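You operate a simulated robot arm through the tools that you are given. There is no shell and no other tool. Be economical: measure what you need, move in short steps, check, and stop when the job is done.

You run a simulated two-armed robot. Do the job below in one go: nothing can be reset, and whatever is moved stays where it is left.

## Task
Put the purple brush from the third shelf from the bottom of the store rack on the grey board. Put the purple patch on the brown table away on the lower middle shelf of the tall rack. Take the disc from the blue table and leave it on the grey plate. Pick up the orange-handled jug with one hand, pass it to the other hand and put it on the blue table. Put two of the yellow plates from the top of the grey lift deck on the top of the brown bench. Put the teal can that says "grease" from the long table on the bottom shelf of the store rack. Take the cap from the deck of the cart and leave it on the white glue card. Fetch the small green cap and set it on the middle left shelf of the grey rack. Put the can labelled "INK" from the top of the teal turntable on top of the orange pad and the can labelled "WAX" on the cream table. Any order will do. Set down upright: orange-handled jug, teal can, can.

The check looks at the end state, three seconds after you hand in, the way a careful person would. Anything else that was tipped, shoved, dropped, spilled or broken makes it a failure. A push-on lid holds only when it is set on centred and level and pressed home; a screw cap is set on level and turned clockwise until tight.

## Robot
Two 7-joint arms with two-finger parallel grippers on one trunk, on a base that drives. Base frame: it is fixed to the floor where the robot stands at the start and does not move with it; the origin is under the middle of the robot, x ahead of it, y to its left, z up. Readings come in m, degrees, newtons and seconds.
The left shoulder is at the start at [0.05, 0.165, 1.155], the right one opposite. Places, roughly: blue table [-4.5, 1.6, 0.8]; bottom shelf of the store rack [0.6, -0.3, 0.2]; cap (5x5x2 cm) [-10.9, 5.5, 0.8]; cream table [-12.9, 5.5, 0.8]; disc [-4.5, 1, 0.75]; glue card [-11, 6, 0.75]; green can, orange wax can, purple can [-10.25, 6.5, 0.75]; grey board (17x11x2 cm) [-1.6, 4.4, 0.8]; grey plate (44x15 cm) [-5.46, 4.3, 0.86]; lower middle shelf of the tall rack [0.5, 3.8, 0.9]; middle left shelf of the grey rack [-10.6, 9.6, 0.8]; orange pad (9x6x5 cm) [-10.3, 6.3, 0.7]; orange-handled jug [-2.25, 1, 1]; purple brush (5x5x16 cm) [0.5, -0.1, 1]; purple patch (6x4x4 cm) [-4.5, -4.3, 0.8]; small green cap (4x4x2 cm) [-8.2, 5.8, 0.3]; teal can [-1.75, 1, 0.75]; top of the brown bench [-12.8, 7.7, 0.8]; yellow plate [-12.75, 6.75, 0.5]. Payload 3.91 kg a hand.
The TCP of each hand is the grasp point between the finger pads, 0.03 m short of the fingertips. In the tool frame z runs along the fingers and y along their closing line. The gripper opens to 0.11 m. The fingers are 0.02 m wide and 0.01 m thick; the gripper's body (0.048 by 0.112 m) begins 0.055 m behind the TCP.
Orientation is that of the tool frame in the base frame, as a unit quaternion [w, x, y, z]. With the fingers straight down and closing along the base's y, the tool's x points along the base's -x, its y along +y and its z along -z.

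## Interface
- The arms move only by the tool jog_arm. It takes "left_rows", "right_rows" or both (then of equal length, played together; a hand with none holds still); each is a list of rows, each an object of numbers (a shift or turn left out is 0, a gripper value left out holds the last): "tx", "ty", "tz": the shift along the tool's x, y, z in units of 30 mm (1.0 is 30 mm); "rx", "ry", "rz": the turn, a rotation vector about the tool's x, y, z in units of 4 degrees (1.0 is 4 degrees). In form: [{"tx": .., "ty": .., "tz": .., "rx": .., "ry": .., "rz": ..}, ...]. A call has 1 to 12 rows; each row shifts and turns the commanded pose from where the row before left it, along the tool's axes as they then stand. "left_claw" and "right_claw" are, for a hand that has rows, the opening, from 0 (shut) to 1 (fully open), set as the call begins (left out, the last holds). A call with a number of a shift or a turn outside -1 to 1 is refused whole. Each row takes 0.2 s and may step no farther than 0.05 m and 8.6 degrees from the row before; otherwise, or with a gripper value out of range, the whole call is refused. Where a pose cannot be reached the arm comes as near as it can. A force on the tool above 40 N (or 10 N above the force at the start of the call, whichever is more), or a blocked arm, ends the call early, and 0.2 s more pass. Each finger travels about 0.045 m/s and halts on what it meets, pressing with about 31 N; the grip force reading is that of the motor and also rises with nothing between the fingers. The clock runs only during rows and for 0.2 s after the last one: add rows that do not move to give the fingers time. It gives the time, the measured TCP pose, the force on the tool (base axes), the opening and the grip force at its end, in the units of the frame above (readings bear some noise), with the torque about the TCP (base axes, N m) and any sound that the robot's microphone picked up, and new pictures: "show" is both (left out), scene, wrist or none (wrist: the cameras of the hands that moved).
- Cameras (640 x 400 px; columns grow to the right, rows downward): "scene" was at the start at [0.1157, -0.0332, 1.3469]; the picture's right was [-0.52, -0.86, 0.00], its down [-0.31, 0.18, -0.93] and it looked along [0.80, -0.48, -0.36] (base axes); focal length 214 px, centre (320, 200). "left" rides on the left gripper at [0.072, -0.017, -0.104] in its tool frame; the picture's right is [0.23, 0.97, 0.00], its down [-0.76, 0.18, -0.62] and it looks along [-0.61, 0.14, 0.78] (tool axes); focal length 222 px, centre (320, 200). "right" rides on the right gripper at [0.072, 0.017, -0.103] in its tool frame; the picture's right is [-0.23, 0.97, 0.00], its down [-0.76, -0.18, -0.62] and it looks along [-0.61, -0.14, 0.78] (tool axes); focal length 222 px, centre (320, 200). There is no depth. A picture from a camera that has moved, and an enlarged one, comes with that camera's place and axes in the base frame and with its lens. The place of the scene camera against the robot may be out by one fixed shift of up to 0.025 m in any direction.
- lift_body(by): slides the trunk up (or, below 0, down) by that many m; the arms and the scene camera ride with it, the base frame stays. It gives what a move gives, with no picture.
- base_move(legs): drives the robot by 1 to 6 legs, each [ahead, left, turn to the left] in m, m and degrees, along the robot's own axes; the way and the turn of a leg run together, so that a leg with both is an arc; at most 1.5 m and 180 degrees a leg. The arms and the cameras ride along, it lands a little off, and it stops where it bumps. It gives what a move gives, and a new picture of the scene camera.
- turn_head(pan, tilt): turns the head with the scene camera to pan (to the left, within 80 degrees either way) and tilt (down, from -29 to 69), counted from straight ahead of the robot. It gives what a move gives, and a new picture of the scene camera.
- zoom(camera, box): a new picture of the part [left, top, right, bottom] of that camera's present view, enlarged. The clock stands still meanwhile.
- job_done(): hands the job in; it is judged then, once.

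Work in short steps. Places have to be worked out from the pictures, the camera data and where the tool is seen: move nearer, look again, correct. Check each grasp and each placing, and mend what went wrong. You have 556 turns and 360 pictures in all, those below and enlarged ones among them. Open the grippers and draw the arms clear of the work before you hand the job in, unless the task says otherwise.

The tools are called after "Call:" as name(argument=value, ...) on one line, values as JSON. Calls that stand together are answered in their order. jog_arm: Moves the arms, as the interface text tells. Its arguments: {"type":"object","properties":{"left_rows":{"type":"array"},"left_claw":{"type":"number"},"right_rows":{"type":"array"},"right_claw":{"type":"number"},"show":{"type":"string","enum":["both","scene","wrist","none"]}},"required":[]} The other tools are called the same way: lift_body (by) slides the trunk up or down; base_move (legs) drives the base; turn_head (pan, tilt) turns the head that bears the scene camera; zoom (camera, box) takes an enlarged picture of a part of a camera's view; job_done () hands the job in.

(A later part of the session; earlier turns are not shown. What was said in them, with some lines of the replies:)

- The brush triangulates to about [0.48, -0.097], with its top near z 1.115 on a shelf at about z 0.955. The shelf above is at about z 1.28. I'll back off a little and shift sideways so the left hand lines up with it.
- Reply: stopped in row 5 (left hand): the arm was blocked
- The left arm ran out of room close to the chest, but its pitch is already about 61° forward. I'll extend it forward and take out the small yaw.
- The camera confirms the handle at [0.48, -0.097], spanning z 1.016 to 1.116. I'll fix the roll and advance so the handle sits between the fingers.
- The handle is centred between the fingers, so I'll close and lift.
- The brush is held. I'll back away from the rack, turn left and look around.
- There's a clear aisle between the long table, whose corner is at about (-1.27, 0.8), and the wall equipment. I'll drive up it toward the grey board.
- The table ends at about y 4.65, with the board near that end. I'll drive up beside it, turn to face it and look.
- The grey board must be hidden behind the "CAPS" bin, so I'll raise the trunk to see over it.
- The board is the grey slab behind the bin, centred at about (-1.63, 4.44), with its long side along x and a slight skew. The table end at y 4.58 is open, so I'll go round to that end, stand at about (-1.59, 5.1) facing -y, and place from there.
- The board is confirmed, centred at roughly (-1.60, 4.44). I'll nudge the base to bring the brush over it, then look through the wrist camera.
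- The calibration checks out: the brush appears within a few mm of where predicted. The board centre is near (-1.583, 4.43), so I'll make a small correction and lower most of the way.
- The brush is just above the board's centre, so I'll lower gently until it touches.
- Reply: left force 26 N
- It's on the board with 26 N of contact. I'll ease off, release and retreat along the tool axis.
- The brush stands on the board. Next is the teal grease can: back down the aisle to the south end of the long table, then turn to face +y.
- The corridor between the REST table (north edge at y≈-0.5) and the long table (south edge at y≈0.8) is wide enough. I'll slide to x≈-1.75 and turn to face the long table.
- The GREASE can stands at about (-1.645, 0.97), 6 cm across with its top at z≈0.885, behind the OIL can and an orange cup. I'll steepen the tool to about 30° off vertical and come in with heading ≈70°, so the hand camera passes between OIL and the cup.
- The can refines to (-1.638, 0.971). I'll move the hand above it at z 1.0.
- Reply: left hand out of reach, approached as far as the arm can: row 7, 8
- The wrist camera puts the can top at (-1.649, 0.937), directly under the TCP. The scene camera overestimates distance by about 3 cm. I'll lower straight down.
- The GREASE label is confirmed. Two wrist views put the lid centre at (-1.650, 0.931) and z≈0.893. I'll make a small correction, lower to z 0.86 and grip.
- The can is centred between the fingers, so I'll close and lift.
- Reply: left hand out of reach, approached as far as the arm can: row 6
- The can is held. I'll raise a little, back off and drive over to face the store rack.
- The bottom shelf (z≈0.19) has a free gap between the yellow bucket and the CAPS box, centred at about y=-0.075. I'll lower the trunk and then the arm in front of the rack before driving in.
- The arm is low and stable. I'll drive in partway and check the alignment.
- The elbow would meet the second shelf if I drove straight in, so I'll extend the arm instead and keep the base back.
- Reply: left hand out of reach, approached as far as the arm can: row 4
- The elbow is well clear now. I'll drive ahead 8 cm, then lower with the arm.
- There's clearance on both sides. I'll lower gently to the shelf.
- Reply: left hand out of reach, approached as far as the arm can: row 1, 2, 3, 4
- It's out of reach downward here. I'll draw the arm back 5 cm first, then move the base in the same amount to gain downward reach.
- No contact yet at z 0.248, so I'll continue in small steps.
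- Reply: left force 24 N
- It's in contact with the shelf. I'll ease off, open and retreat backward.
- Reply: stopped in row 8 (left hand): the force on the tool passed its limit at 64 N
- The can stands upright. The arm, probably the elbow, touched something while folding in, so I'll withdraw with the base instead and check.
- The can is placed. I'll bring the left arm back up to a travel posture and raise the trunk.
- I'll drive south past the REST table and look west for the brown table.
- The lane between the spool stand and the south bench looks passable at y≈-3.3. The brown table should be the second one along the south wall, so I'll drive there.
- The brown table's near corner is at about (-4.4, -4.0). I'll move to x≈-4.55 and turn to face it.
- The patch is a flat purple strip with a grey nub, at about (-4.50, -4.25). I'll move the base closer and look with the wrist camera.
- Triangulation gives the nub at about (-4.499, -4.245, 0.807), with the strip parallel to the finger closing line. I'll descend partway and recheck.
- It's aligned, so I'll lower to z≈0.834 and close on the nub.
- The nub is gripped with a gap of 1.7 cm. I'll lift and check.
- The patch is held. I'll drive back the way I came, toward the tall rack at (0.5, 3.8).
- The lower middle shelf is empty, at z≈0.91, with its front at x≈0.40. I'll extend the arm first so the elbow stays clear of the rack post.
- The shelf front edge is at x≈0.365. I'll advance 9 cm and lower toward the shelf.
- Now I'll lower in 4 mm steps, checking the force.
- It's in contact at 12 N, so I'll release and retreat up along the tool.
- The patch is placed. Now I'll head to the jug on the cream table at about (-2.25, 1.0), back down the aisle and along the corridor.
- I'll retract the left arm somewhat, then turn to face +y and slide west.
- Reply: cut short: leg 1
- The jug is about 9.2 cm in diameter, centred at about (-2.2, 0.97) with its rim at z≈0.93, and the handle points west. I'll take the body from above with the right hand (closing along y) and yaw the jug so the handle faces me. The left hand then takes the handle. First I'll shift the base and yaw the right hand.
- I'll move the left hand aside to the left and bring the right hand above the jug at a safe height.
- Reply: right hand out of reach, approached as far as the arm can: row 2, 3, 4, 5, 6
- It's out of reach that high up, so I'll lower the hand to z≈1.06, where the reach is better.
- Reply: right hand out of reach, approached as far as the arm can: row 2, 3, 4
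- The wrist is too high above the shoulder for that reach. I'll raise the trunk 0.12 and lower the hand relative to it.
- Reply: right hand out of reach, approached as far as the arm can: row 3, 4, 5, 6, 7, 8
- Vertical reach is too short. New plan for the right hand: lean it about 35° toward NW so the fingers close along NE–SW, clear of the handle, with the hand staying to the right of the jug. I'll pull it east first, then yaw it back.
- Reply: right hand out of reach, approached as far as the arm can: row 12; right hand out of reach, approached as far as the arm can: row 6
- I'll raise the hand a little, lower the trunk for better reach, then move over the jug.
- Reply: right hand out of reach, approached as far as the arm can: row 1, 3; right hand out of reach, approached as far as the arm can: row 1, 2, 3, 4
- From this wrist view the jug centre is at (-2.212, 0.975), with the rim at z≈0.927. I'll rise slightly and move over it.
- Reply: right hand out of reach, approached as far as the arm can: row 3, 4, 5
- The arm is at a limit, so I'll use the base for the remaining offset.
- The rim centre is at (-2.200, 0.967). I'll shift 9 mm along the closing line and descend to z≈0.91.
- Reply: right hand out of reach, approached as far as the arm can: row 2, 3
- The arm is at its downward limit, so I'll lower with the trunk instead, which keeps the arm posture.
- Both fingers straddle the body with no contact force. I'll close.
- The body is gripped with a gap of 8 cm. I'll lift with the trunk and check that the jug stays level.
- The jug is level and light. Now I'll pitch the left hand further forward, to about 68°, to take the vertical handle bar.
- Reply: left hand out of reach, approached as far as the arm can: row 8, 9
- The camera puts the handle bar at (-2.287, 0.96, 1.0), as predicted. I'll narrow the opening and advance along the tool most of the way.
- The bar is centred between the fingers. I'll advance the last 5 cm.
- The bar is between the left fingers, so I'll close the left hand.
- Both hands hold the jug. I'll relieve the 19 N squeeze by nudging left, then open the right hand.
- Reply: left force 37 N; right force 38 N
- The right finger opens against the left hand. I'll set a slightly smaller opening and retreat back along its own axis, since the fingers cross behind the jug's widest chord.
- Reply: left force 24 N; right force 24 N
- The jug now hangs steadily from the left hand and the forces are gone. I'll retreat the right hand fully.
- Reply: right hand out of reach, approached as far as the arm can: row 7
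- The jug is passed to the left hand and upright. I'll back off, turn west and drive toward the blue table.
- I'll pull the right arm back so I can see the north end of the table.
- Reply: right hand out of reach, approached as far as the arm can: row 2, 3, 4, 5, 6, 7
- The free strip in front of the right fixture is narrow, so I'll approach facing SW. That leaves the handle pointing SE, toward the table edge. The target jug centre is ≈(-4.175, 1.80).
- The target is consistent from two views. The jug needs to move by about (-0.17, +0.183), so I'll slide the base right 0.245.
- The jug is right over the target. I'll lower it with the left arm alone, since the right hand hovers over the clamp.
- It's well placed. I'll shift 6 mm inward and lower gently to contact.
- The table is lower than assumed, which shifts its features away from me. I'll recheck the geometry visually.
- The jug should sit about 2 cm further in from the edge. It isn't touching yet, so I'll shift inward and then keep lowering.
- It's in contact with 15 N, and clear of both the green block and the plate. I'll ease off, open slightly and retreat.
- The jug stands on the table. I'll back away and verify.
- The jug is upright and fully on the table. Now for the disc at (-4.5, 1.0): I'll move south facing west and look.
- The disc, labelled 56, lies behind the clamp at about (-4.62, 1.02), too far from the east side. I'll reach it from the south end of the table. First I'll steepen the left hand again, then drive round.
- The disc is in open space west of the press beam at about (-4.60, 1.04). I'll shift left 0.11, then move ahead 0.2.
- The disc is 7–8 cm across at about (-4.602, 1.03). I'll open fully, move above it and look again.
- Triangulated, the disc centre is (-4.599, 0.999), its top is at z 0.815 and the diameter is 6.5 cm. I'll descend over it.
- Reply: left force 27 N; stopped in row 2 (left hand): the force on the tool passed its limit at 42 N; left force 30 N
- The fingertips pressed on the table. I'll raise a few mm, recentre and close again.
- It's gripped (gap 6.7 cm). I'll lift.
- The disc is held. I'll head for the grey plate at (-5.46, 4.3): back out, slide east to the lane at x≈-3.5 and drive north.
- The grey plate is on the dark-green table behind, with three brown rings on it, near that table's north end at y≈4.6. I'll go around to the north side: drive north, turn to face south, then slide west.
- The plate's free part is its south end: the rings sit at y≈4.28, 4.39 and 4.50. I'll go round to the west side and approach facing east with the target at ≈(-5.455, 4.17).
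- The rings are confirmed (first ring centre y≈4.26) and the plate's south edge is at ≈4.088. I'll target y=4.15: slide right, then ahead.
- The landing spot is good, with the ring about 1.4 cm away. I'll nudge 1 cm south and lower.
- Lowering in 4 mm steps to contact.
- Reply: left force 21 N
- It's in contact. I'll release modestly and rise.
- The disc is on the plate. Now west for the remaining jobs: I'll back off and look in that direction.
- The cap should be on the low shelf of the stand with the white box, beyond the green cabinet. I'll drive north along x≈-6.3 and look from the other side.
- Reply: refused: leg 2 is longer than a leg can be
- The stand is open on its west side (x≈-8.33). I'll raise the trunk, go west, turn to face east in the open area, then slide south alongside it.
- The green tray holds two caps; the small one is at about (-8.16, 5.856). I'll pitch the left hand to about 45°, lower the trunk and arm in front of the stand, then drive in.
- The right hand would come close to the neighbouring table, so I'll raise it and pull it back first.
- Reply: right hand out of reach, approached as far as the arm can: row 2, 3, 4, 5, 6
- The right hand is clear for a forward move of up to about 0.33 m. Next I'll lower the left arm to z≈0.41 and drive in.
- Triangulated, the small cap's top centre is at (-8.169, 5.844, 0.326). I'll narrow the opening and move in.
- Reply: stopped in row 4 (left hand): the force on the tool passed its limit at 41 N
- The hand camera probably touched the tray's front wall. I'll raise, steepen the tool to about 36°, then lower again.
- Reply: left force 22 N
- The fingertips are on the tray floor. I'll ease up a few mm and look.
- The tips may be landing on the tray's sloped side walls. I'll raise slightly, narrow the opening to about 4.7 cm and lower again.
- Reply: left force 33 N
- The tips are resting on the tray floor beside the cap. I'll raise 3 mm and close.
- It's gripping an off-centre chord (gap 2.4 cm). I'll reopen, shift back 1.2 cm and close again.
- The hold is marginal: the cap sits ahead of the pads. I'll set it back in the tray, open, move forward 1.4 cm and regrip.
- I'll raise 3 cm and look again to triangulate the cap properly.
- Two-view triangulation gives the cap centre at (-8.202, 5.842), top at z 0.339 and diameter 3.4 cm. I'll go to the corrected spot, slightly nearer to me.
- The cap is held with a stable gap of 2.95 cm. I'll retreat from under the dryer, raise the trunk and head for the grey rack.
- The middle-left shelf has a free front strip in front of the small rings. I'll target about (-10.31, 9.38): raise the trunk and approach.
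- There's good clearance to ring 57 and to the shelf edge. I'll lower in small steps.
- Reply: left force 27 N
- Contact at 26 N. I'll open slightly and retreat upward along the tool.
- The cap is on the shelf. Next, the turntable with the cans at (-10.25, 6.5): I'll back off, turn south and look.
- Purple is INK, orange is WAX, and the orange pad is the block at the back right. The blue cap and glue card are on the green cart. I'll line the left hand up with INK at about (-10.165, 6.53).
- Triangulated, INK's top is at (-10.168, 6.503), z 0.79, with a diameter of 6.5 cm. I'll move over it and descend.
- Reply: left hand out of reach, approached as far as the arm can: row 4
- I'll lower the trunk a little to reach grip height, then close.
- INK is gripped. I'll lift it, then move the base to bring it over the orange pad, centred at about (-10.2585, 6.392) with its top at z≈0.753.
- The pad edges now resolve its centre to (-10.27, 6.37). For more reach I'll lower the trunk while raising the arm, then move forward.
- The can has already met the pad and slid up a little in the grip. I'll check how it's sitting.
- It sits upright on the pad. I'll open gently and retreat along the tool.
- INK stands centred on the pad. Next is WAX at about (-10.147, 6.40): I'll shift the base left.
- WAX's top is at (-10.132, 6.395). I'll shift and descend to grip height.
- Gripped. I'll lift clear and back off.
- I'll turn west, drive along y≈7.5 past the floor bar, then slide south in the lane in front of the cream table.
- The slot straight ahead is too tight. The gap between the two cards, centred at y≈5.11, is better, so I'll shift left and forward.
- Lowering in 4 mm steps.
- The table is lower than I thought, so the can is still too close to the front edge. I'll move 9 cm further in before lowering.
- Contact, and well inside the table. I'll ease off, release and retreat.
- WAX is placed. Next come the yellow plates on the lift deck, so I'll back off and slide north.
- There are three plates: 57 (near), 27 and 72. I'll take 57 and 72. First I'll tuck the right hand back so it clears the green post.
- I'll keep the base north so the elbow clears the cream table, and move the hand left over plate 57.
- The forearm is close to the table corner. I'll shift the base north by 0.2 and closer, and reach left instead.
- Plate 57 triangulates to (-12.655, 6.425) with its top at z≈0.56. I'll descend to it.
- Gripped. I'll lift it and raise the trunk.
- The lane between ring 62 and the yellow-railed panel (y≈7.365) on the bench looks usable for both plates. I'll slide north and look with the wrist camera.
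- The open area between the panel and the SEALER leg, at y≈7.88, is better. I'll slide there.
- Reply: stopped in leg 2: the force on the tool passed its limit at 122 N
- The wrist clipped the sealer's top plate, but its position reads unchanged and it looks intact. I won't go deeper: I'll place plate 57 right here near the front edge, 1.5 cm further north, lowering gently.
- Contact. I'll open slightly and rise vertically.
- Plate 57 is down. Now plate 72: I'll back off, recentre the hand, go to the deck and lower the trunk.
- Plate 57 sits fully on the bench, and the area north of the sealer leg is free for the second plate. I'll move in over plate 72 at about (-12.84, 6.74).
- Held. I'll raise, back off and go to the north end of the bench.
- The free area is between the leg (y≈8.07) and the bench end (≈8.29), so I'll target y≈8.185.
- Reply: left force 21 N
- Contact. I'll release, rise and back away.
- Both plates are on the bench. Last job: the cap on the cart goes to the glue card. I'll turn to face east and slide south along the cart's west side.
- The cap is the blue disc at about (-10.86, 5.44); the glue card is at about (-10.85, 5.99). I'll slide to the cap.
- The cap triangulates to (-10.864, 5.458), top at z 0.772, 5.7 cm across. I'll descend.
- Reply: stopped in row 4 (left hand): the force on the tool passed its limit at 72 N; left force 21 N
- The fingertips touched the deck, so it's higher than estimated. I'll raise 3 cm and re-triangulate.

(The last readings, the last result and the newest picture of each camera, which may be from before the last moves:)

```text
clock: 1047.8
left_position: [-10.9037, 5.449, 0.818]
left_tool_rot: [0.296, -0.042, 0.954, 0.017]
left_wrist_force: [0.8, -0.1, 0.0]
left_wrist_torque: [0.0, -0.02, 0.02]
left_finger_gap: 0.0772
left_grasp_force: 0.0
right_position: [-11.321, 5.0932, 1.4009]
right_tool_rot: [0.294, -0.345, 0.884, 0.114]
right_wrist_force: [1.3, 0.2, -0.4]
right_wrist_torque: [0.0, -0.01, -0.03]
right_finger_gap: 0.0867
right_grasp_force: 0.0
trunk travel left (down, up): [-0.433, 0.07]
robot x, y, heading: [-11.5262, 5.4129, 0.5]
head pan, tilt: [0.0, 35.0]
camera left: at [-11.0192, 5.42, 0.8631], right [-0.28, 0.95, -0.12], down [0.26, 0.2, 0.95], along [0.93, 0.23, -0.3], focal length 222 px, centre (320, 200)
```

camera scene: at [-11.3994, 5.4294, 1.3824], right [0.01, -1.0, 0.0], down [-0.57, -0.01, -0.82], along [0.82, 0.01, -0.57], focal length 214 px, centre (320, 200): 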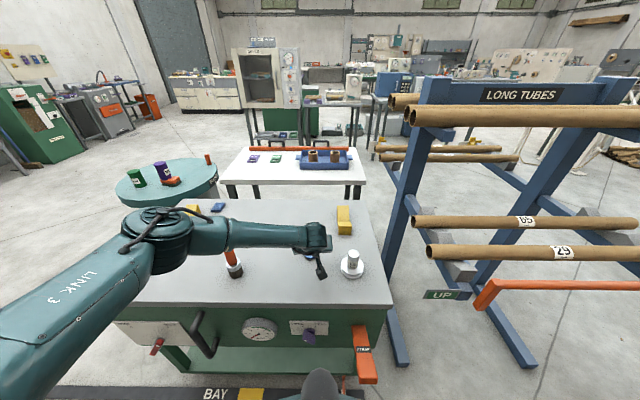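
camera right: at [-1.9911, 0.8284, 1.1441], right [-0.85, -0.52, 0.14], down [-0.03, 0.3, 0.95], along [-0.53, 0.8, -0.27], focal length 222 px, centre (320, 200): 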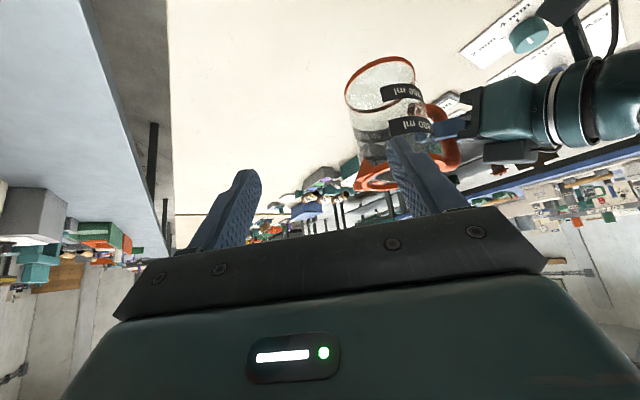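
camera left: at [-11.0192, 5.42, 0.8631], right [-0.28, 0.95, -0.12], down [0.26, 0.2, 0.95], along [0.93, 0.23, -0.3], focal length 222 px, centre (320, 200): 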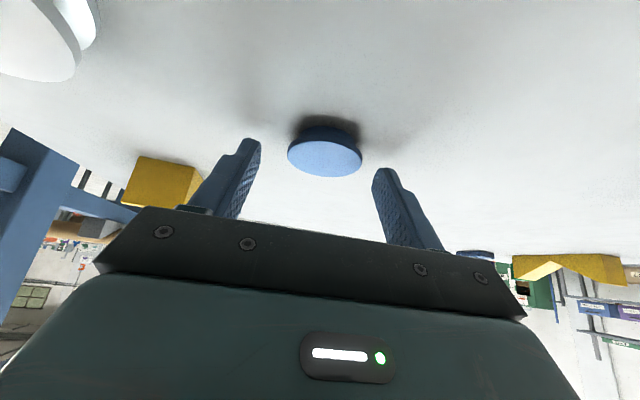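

It's aligned, so I'll lower 2 mm and close.

Call:
jog_arm(left_rows=[{"tx": 0.04, "tz": 0.055}, {}, {}, {}, {}, {}], left_claw=0, show="none")

Call:
jog_arm(left_rows=[{"tx": -0.3, "tz": -0.4}, {"tx": -0.57, "tz": -0.82}, {"tx": -0.57, "tz": -0.82}, {"tx": -0.57, "tz": -0.82}], show="wrist")

```text
clock: 1049.2
left_position: [-10.9024, 5.4497, 0.816]
left_tool_rot: [0.297, -0.042, 0.954, 0.016]
left_wrist_force: [0.2, 0.6, 0.4]
left_wrist_torque: [0.01, -0.02, 0.0]
left_finger_gap: 0.0464
left_grasp_force: 30.7
right_position: [-11.3199, 5.0925, 1.4012]
right_tool_rot: [0.295, -0.345, 0.884, 0.114]
right_wrist_force: [0.3, -0.6, 0.5]
right_wrist_torque: [0.01, -0.03, 0.03]
right_finger_gap: 0.0867
right_grasp_force: 0.1
trunk travel left (down, up): [-0.433, 0.07]
robot x, y, heading: [-11.5224, 5.4123, 0.4]
head pan, tilt: [0.0, 35.0]
```

```text
clock: 1050.2
left_position: [-10.9006, 5.4523, 0.9217]
left_tool_rot: [0.295, -0.043, 0.954, 0.017]
left_wrist_force: [0.2, 0.4, 0.2]
left_wrist_torque: [0.03, 0.0, 0.0]
left_finger_gap: 0.0461
left_grasp_force: 31.5
right_position: [-11.3207, 5.0933, 1.402]
right_tool_rot: [0.294, -0.344, 0.884, 0.113]
right_wrist_force: [0.3, -0.4, -0.6]
right_wrist_torque: [0.0, 0.01, 0.02]
right_finger_gap: 0.0869
right_grasp_force: 0.0
trunk travel left (down, up): [-0.433, 0.07]
robot x, y, heading: [-11.5262, 5.4147, 0.8]
head pan, tilt: [0.0, 35.0]
camera left: at [-11.017, 5.4213, 0.9667], right [-0.28, 0.95, -0.12], down [0.26, 0.2, 0.95], along [0.93, 0.23, -0.3], focal length 222 px, centre (320, 200)
```

left: 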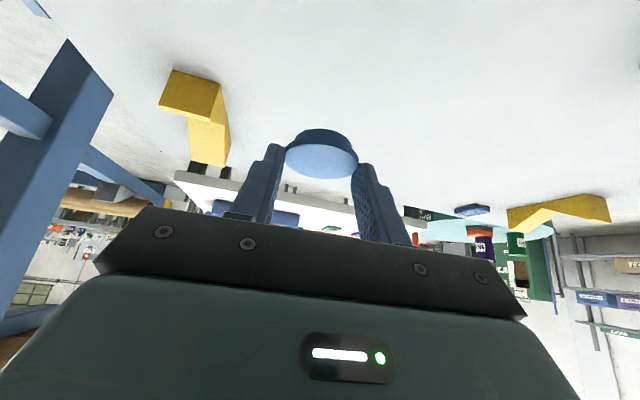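

The cap is held. A brush stands on the straight path, so I'll back off, slide north, then come in to the glue card.

Call:
base_move(legs=[[-0.2, 0, 0], [0, 0.54, -0.6], [0.1, 0, 0]])

Call:
jog_arm(left_rows=[{}], show="wrist")

```text
clock: 1057.4
left_position: [-11.0001, 5.9782, 0.9211]
left_tool_rot: [0.296, -0.031, 0.955, 0.013]
left_wrist_force: [-0.1, -0.6, -0.5]
left_wrist_torque: [-0.03, -0.03, 0.05]
left_finger_gap: 0.0464
left_grasp_force: 31.4
right_position: [-11.4271, 5.6305, 1.401]
right_tool_rot: [0.296, -0.333, 0.889, 0.11]
right_wrist_force: [1.3, 0.4, 0.0]
right_wrist_torque: [0.01, 0.02, 0.05]
right_finger_gap: 0.087
right_grasp_force: 0.0
trunk travel left (down, up): [-0.433, 0.07]
robot x, y, heading: [-11.6258, 5.9609, -0.7]
head pan, tilt: [0.0, 35.0]
camera scene: at [-11.5001, 5.9694, 1.3824], right [-0.02, -1.0, 0.0], down [-0.57, 0.01, -0.82], along [0.82, -0.01, -0.57], focal length 214 px, centre (320, 200)
```

scene: 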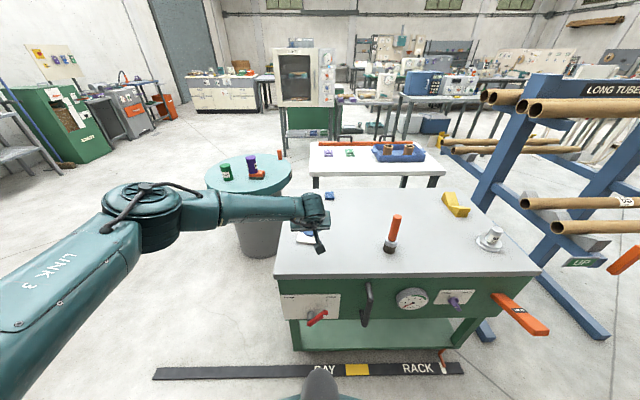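

```text
clock: 1057.8
left_position: [-11.0001, 5.9777, 0.9198]
left_tool_rot: [0.296, -0.031, 0.955, 0.013]
left_wrist_force: [-0.1, 0.6, -0.2]
left_wrist_torque: [0.02, 0.01, 0.03]
left_finger_gap: 0.0464
left_grasp_force: 30.9
right_position: [-11.4294, 5.6307, 1.4014]
right_tool_rot: [0.296, -0.332, 0.889, 0.109]
right_wrist_force: [0.7, 0.2, -0.2]
right_wrist_torque: [0.0, 0.01, 0.02]
right_finger_gap: 0.0869
right_grasp_force: 0.2
trunk travel left (down, up): [-0.433, 0.07]
robot x, y, heading: [-11.6244, 5.9586, -1.1]
head pan, tilt: [0.0, 35.0]
camera left: at [-11.1166, 5.9511, 0.9662], right [-0.25, 0.96, -0.12], down [0.26, 0.19, 0.95], along [0.93, 0.21, -0.3], focal length 222 px, centre (320, 200)
```

left: 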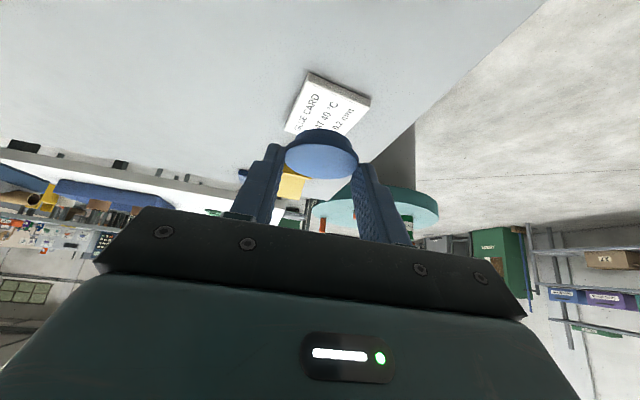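

The glue card's centre is at about (-10.897, 5.99). I'll bring the cap over it.

Call:
base_move(legs=[[0.095, 0.002, 0.9]])

Call:
jog_arm(left_rows=[{"tx": 0.57, "tz": 0.82}, {}], show="wrist")

```text
clock: 1058.9
left_position: [-10.9054, 5.9893, 0.9205]
left_tool_rot: [0.296, -0.038, 0.954, 0.015]
left_wrist_force: [0.4, 0.1, -0.1]
left_wrist_torque: [-0.04, -0.02, 0.01]
left_finger_gap: 0.046
left_grasp_force: 31.1
right_position: [-11.3292, 5.6352, 1.3999]
right_tool_rot: [0.295, -0.339, 0.886, 0.112]
right_wrist_force: [0.6, 0.7, 0.3]
right_wrist_torque: [0.01, 0.0, 0.02]
right_finger_gap: 0.0871
right_grasp_force: 0.1
trunk travel left (down, up): [-0.433, 0.07]
robot x, y, heading: [-11.5295, 5.9558, 0.1]
head pan, tilt: [0.0, 35.0]
camera scene: at [-11.4059, 5.9727, 1.3824], right [0.0, -1.0, 0.0], down [-0.57, 0.0, -0.82], along [0.82, 0.0, -0.57], focal length 214 px, centre (320, 200)
```

scene: 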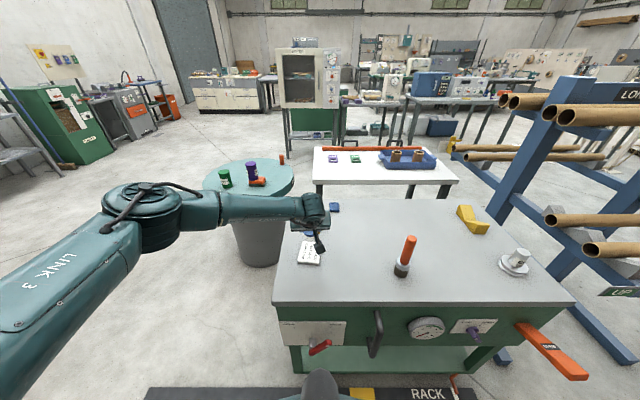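

```text
clock: 1059.5
left_position: [-10.9073, 5.9898, 0.8922]
left_tool_rot: [0.296, -0.039, 0.954, 0.015]
left_wrist_force: [0.4, 0.2, -0.1]
left_wrist_torque: [-0.02, -0.01, -0.01]
left_finger_gap: 0.0466
left_grasp_force: 31.2
right_position: [-11.3303, 5.6344, 1.4007]
right_tool_rot: [0.296, -0.339, 0.886, 0.111]
right_wrist_force: [0.3, 0.5, 0.3]
right_wrist_torque: [-0.04, -0.02, 0.01]
right_finger_gap: 0.0869
right_grasp_force: 0.0
trunk travel left (down, up): [-0.433, 0.07]
robot x, y, heading: [-11.5294, 5.9603, 0.2]
head pan, tilt: [0.0, 35.0]
camera left: at [-11.0231, 5.9617, 0.9372], right [-0.27, 0.96, -0.12], down [0.26, 0.19, 0.95], along [0.93, 0.22, -0.3], focal length 222 px, centre (320, 200)
```

left: 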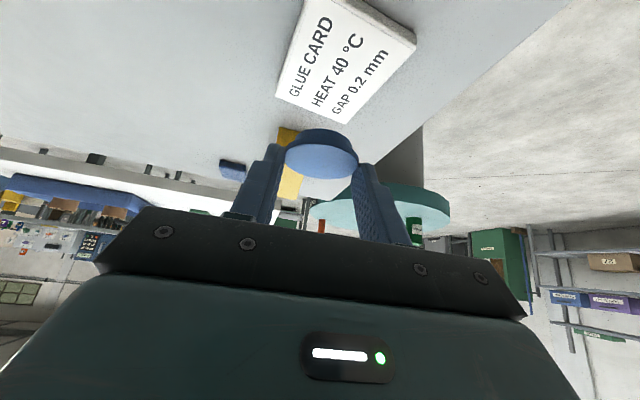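

Call:
jog_arm(left_rows=[{"tx": 0.5, "tz": 0.71}, {"tx": 0.3, "tz": 0.43}, {"tx": 0.075, "tz": 0.11}, {}], show="wrist")

```text
clock: 1060.5
left_position: [-10.9069, 5.9912, 0.8448]
left_tool_rot: [0.296, -0.039, 0.954, 0.016]
left_wrist_force: [0.0, -0.7, -0.3]
left_wrist_torque: [-0.05, -0.01, 0.01]
left_finger_gap: 0.0464
left_grasp_force: 30.7
right_position: [-11.3303, 5.6366, 1.4005]
right_tool_rot: [0.296, -0.339, 0.886, 0.112]
right_wrist_force: [-1.0, 0.6, 0.0]
right_wrist_torque: [0.0, 0.02, -0.01]
right_finger_gap: 0.0866
right_grasp_force: 0.1
trunk travel left (down, up): [-0.433, 0.07]
robot x, y, heading: [-11.5323, 5.9558, -0.0]
head pan, tilt: [0.0, 35.0]
camera left: at [-11.0228, 5.9615, 0.8899], right [-0.27, 0.96, -0.12], down [0.26, 0.19, 0.95], along [0.93, 0.22, -0.3], focal length 222 px, centre (320, 200)
```

left: 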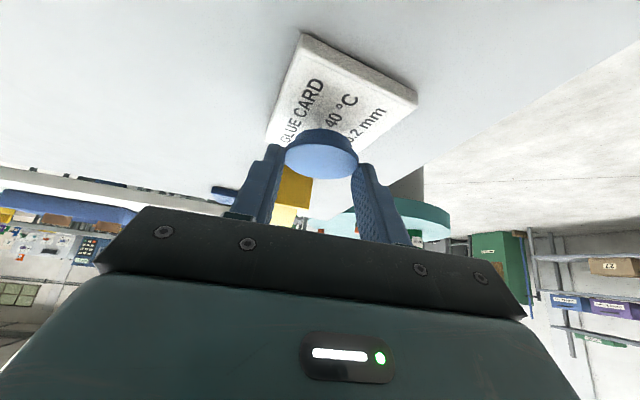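

Call:
jog_arm(left_rows=[{"tx": 0.075, "tz": 0.11, "ty": 0.1}, {"tx": 0.075, "tz": 0.11}, {"tx": 0.05, "tz": 0.07}], show="none")

Call:
jog_arm(left_rows=[{"tx": 0.06, "tz": 0.085}, {"tx": 0.06, "tz": 0.085}], show="none")

```text
clock: 1061.3
left_position: [-10.9075, 5.9925, 0.8342]
left_tool_rot: [0.296, -0.038, 0.954, 0.016]
left_wrist_force: [-0.3, 0.4, -0.7]
left_wrist_torque: [0.02, 0.01, -0.02]
left_finger_gap: 0.0463
left_grasp_force: 31.0
right_position: [-11.329, 5.6356, 1.4013]
right_tool_rot: [0.296, -0.34, 0.886, 0.112]
right_wrist_force: [0.5, -0.7, 0.4]
right_wrist_torque: [-0.01, 0.01, -0.02]
right_finger_gap: 0.087
right_grasp_force: 0.0
trunk travel left (down, up): [-0.433, 0.07]
robot x, y, heading: [-11.5312, 5.9588, 0.2]
head pan, tilt: [0.0, 35.0]
```

```text
clock: 1061.9
left_position: [-10.9073, 5.9927, 0.8276]
left_tool_rot: [0.297, -0.039, 0.954, 0.016]
left_wrist_force: [0.3, 0.7, 0.4]
left_wrist_torque: [0.01, 0.03, 0.03]
left_finger_gap: 0.0462
left_grasp_force: 30.8
right_position: [-11.3294, 5.6354, 1.4017]
right_tool_rot: [0.296, -0.339, 0.886, 0.111]
right_wrist_force: [-0.1, 0.4, -0.2]
right_wrist_torque: [-0.02, -0.02, 0.0]
right_finger_gap: 0.0871
right_grasp_force: 0.0
trunk travel left (down, up): [-0.433, 0.07]
robot x, y, heading: [-11.5305, 5.9586, -0.2]
head pan, tilt: [0.0, 35.0]
```

Call:
jog_arm(left_rows=[{"tx": 0.05, "tz": 0.07}, {"tx": 0.05, "tz": 0.07}], show="wrist")

```text
clock: 1062.5
left_position: [-10.9087, 5.9928, 0.828]
left_tool_rot: [0.3, -0.039, 0.953, 0.015]
left_wrist_force: [-2.5, 0.9, 18.7]
left_wrist_torque: [0.1, -0.13, 0.02]
left_finger_gap: 0.0466
left_grasp_force: 31.2
right_position: [-11.332, 5.6355, 1.4012]
right_tool_rot: [0.296, -0.34, 0.885, 0.111]
right_wrist_force: [0.0, 0.3, -0.6]
right_wrist_torque: [0.0, -0.01, 0.03]
right_finger_gap: 0.0872
right_grasp_force: 0.0
trunk travel left (down, up): [-0.433, 0.07]
robot x, y, heading: [-11.531, 5.9569, 0.2]
head pan, tilt: [0.0, 35.0]
camera left: at [-11.0233, 5.9637, 0.8714], right [-0.27, 0.96, -0.12], down [0.25, 0.19, 0.95], along [0.93, 0.22, -0.29], focal length 222 px, centre (320, 200)
```

left: 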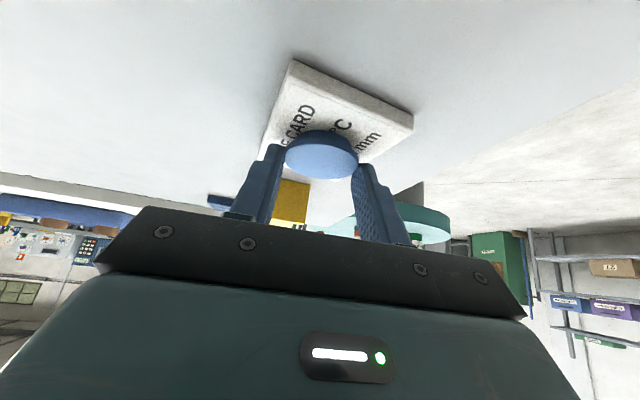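

Contact on the card. I'll release and rise.

Call:
jog_arm(left_rows=[{"tx": -0.04, "tz": -0.06}, {}, {}, {"tx": -0.28, "tz": -0.4}, {"tx": -0.57, "tz": -0.82}, {"tx": -0.57, "tz": -0.82}, {"tx": -0.57, "tz": -0.82}, {}], left_claw=0.65, show="wrist")

```text
clock: 1064.3
left_position: [-10.9073, 5.9931, 0.9299]
left_tool_rot: [0.296, -0.038, 0.954, 0.015]
left_wrist_force: [1.1, 0.4, -0.4]
left_wrist_torque: [0.02, -0.02, 0.02]
left_finger_gap: 0.0715
left_grasp_force: 0.1
right_position: [-11.3286, 5.6358, 1.4005]
right_tool_rot: [0.296, -0.34, 0.886, 0.112]
right_wrist_force: [0.0, -0.3, -0.4]
right_wrist_torque: [0.03, 0.01, 0.01]
right_finger_gap: 0.0867
right_grasp_force: 0.1
trunk travel left (down, up): [-0.433, 0.07]
robot x, y, heading: [-11.5302, 5.9597, 0.2]
head pan, tilt: [0.0, 35.0]
camera left: at [-11.0238, 5.9646, 0.9761], right [-0.27, 0.96, -0.12], down [0.26, 0.19, 0.95], along [0.93, 0.22, -0.3], focal length 222 px, centre (320, 200)
```

left: 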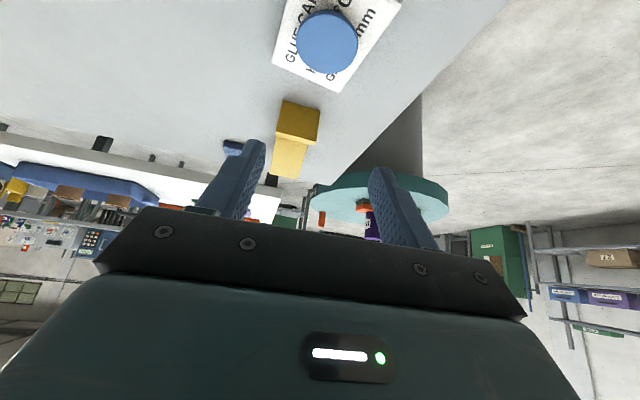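

All items are placed and the cap sits on the card. I'll open both grippers and draw back clear.

Call:
base_move(legs=[[-0.3, 0, 0]])

Call:
jog_arm(left_rows=[{}, {}, {}], left_claw=1, right_rows=[{}, {}, {}], right_claw=1, show="scene")

Call:
zoom(camera="scene", box=[180, 120, 500, 320])

```text
clock: 1066.4
left_position: [-11.2087, 5.9931, 0.9318]
left_tool_rot: [0.296, -0.037, 0.954, 0.014]
left_wrist_force: [-0.1, 0.2, 0.2]
left_wrist_torque: [0.01, 0.01, 0.0]
left_finger_gap: 0.0717
left_grasp_force: 0.1
right_position: [-11.6317, 5.6344, 1.4006]
right_tool_rot: [0.296, -0.338, 0.886, 0.111]
right_wrist_force: [1.0, -0.2, 1.0]
right_wrist_torque: [0.05, -0.03, 0.0]
right_finger_gap: 0.0872
right_grasp_force: 0.1
trunk travel left (down, up): [-0.433, 0.07]
robot x, y, heading: [-11.8311, 5.9572, -0.0]
head pan, tilt: [0.0, 35.0]
camera scene: at [-11.7078, 5.9724, 1.3826], right [0.0, -1.0, 0.0], down [-0.57, 0.0, -0.82], along [0.82, 0.0, -0.57], focal length 214 px, centre (320, 200)
```

scene: 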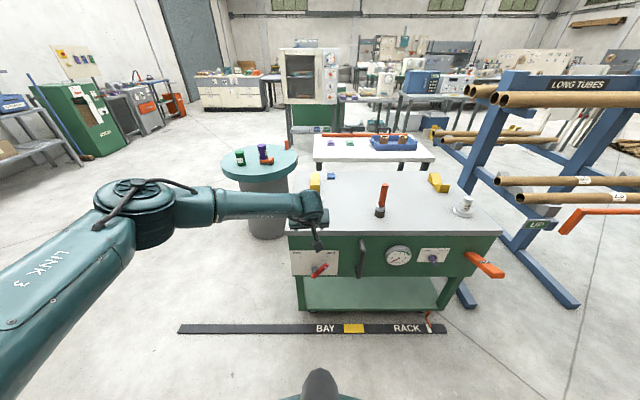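

```text
clock: 1067.2
left_position: [-11.2071, 5.9919, 0.9314]
left_tool_rot: [0.296, -0.037, 0.954, 0.014]
left_wrist_force: [-0.3, -0.8, 0.2]
left_wrist_torque: [0.0, 0.02, -0.01]
left_finger_gap: 0.1102
left_grasp_force: 0.0
right_position: [-11.6295, 5.6349, 1.4009]
right_tool_rot: [0.294, -0.34, 0.886, 0.112]
right_wrist_force: [0.1, -0.2, 0.0]
right_wrist_torque: [-0.01, 0.0, 0.02]
right_finger_gap: 0.1101
right_grasp_force: 0.1
trunk travel left (down, up): [-0.433, 0.07]
robot x, y, heading: [-11.835, 5.9532, 0.3]
head pan, tilt: [0.0, 35.0]
camera scene: at [-11.7072, 5.9724, 1.3826], right [0.0, -1.0, 0.0], down [-0.57, 0.0, -0.82], along [0.82, 0.0, -0.57], focal length 214 px, centre (320, 200)
```

scene: 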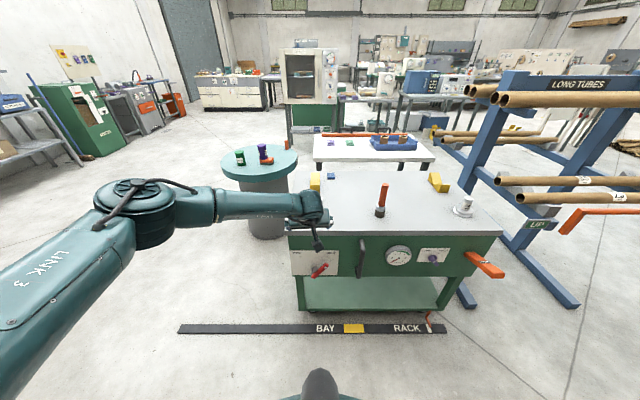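

```text
2.00 times, centred on (340, 220) of scene
camera zoom: at [-11.7072, 5.9724, 1.3826], right [0.0, -1.0, 0.0], down [-0.57, 0.0, -0.82], along [0.82, 0.0, -0.57], focal length 429 px, centre (280, 160)
```

zoom: 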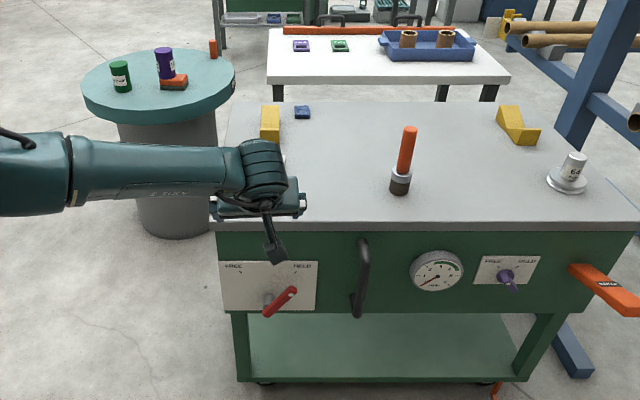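

I'll check how INK is seated on the pad from this angle.

Call:
zoom(camera="scene", box=[235, 135, 299, 175])

```text
10.00 times, centred on (267, 155) of scene
camera zoom: at [-11.7072, 5.9724, 1.3826], right [0.0, -1.0, 0.0], down [-0.57, 0.0, -0.82], along [0.82, 0.0, -0.57], focal length 2145 px, centre (850, 650)
```

zoom: 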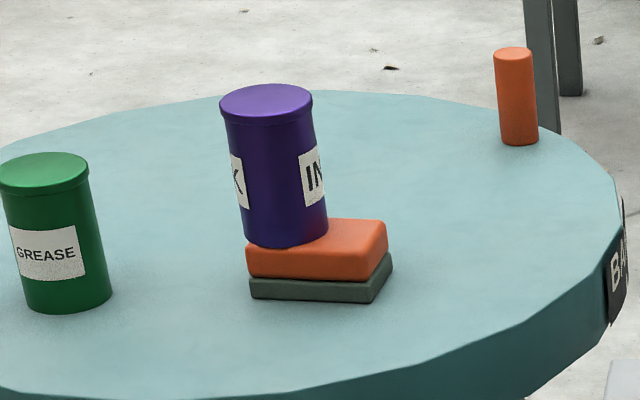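

INK stands upright and fully supported on the pad. Everything is in place, so I'm handing in.

Call:
job_done()

```text
The job is handed in.
```

I finished all ten placements and handed the job in; one bump and two tight placements could matter to the check:
- **Sealer on the brown bench:** the wrist struck it at 122 N. It looked upright and unmoved afterwards.
- **Jug:** it stands about 1 cm from the green block and close to the front edge of the blue table.
- **INK can:** it stands upright near the north end of the orange pad, not centred.
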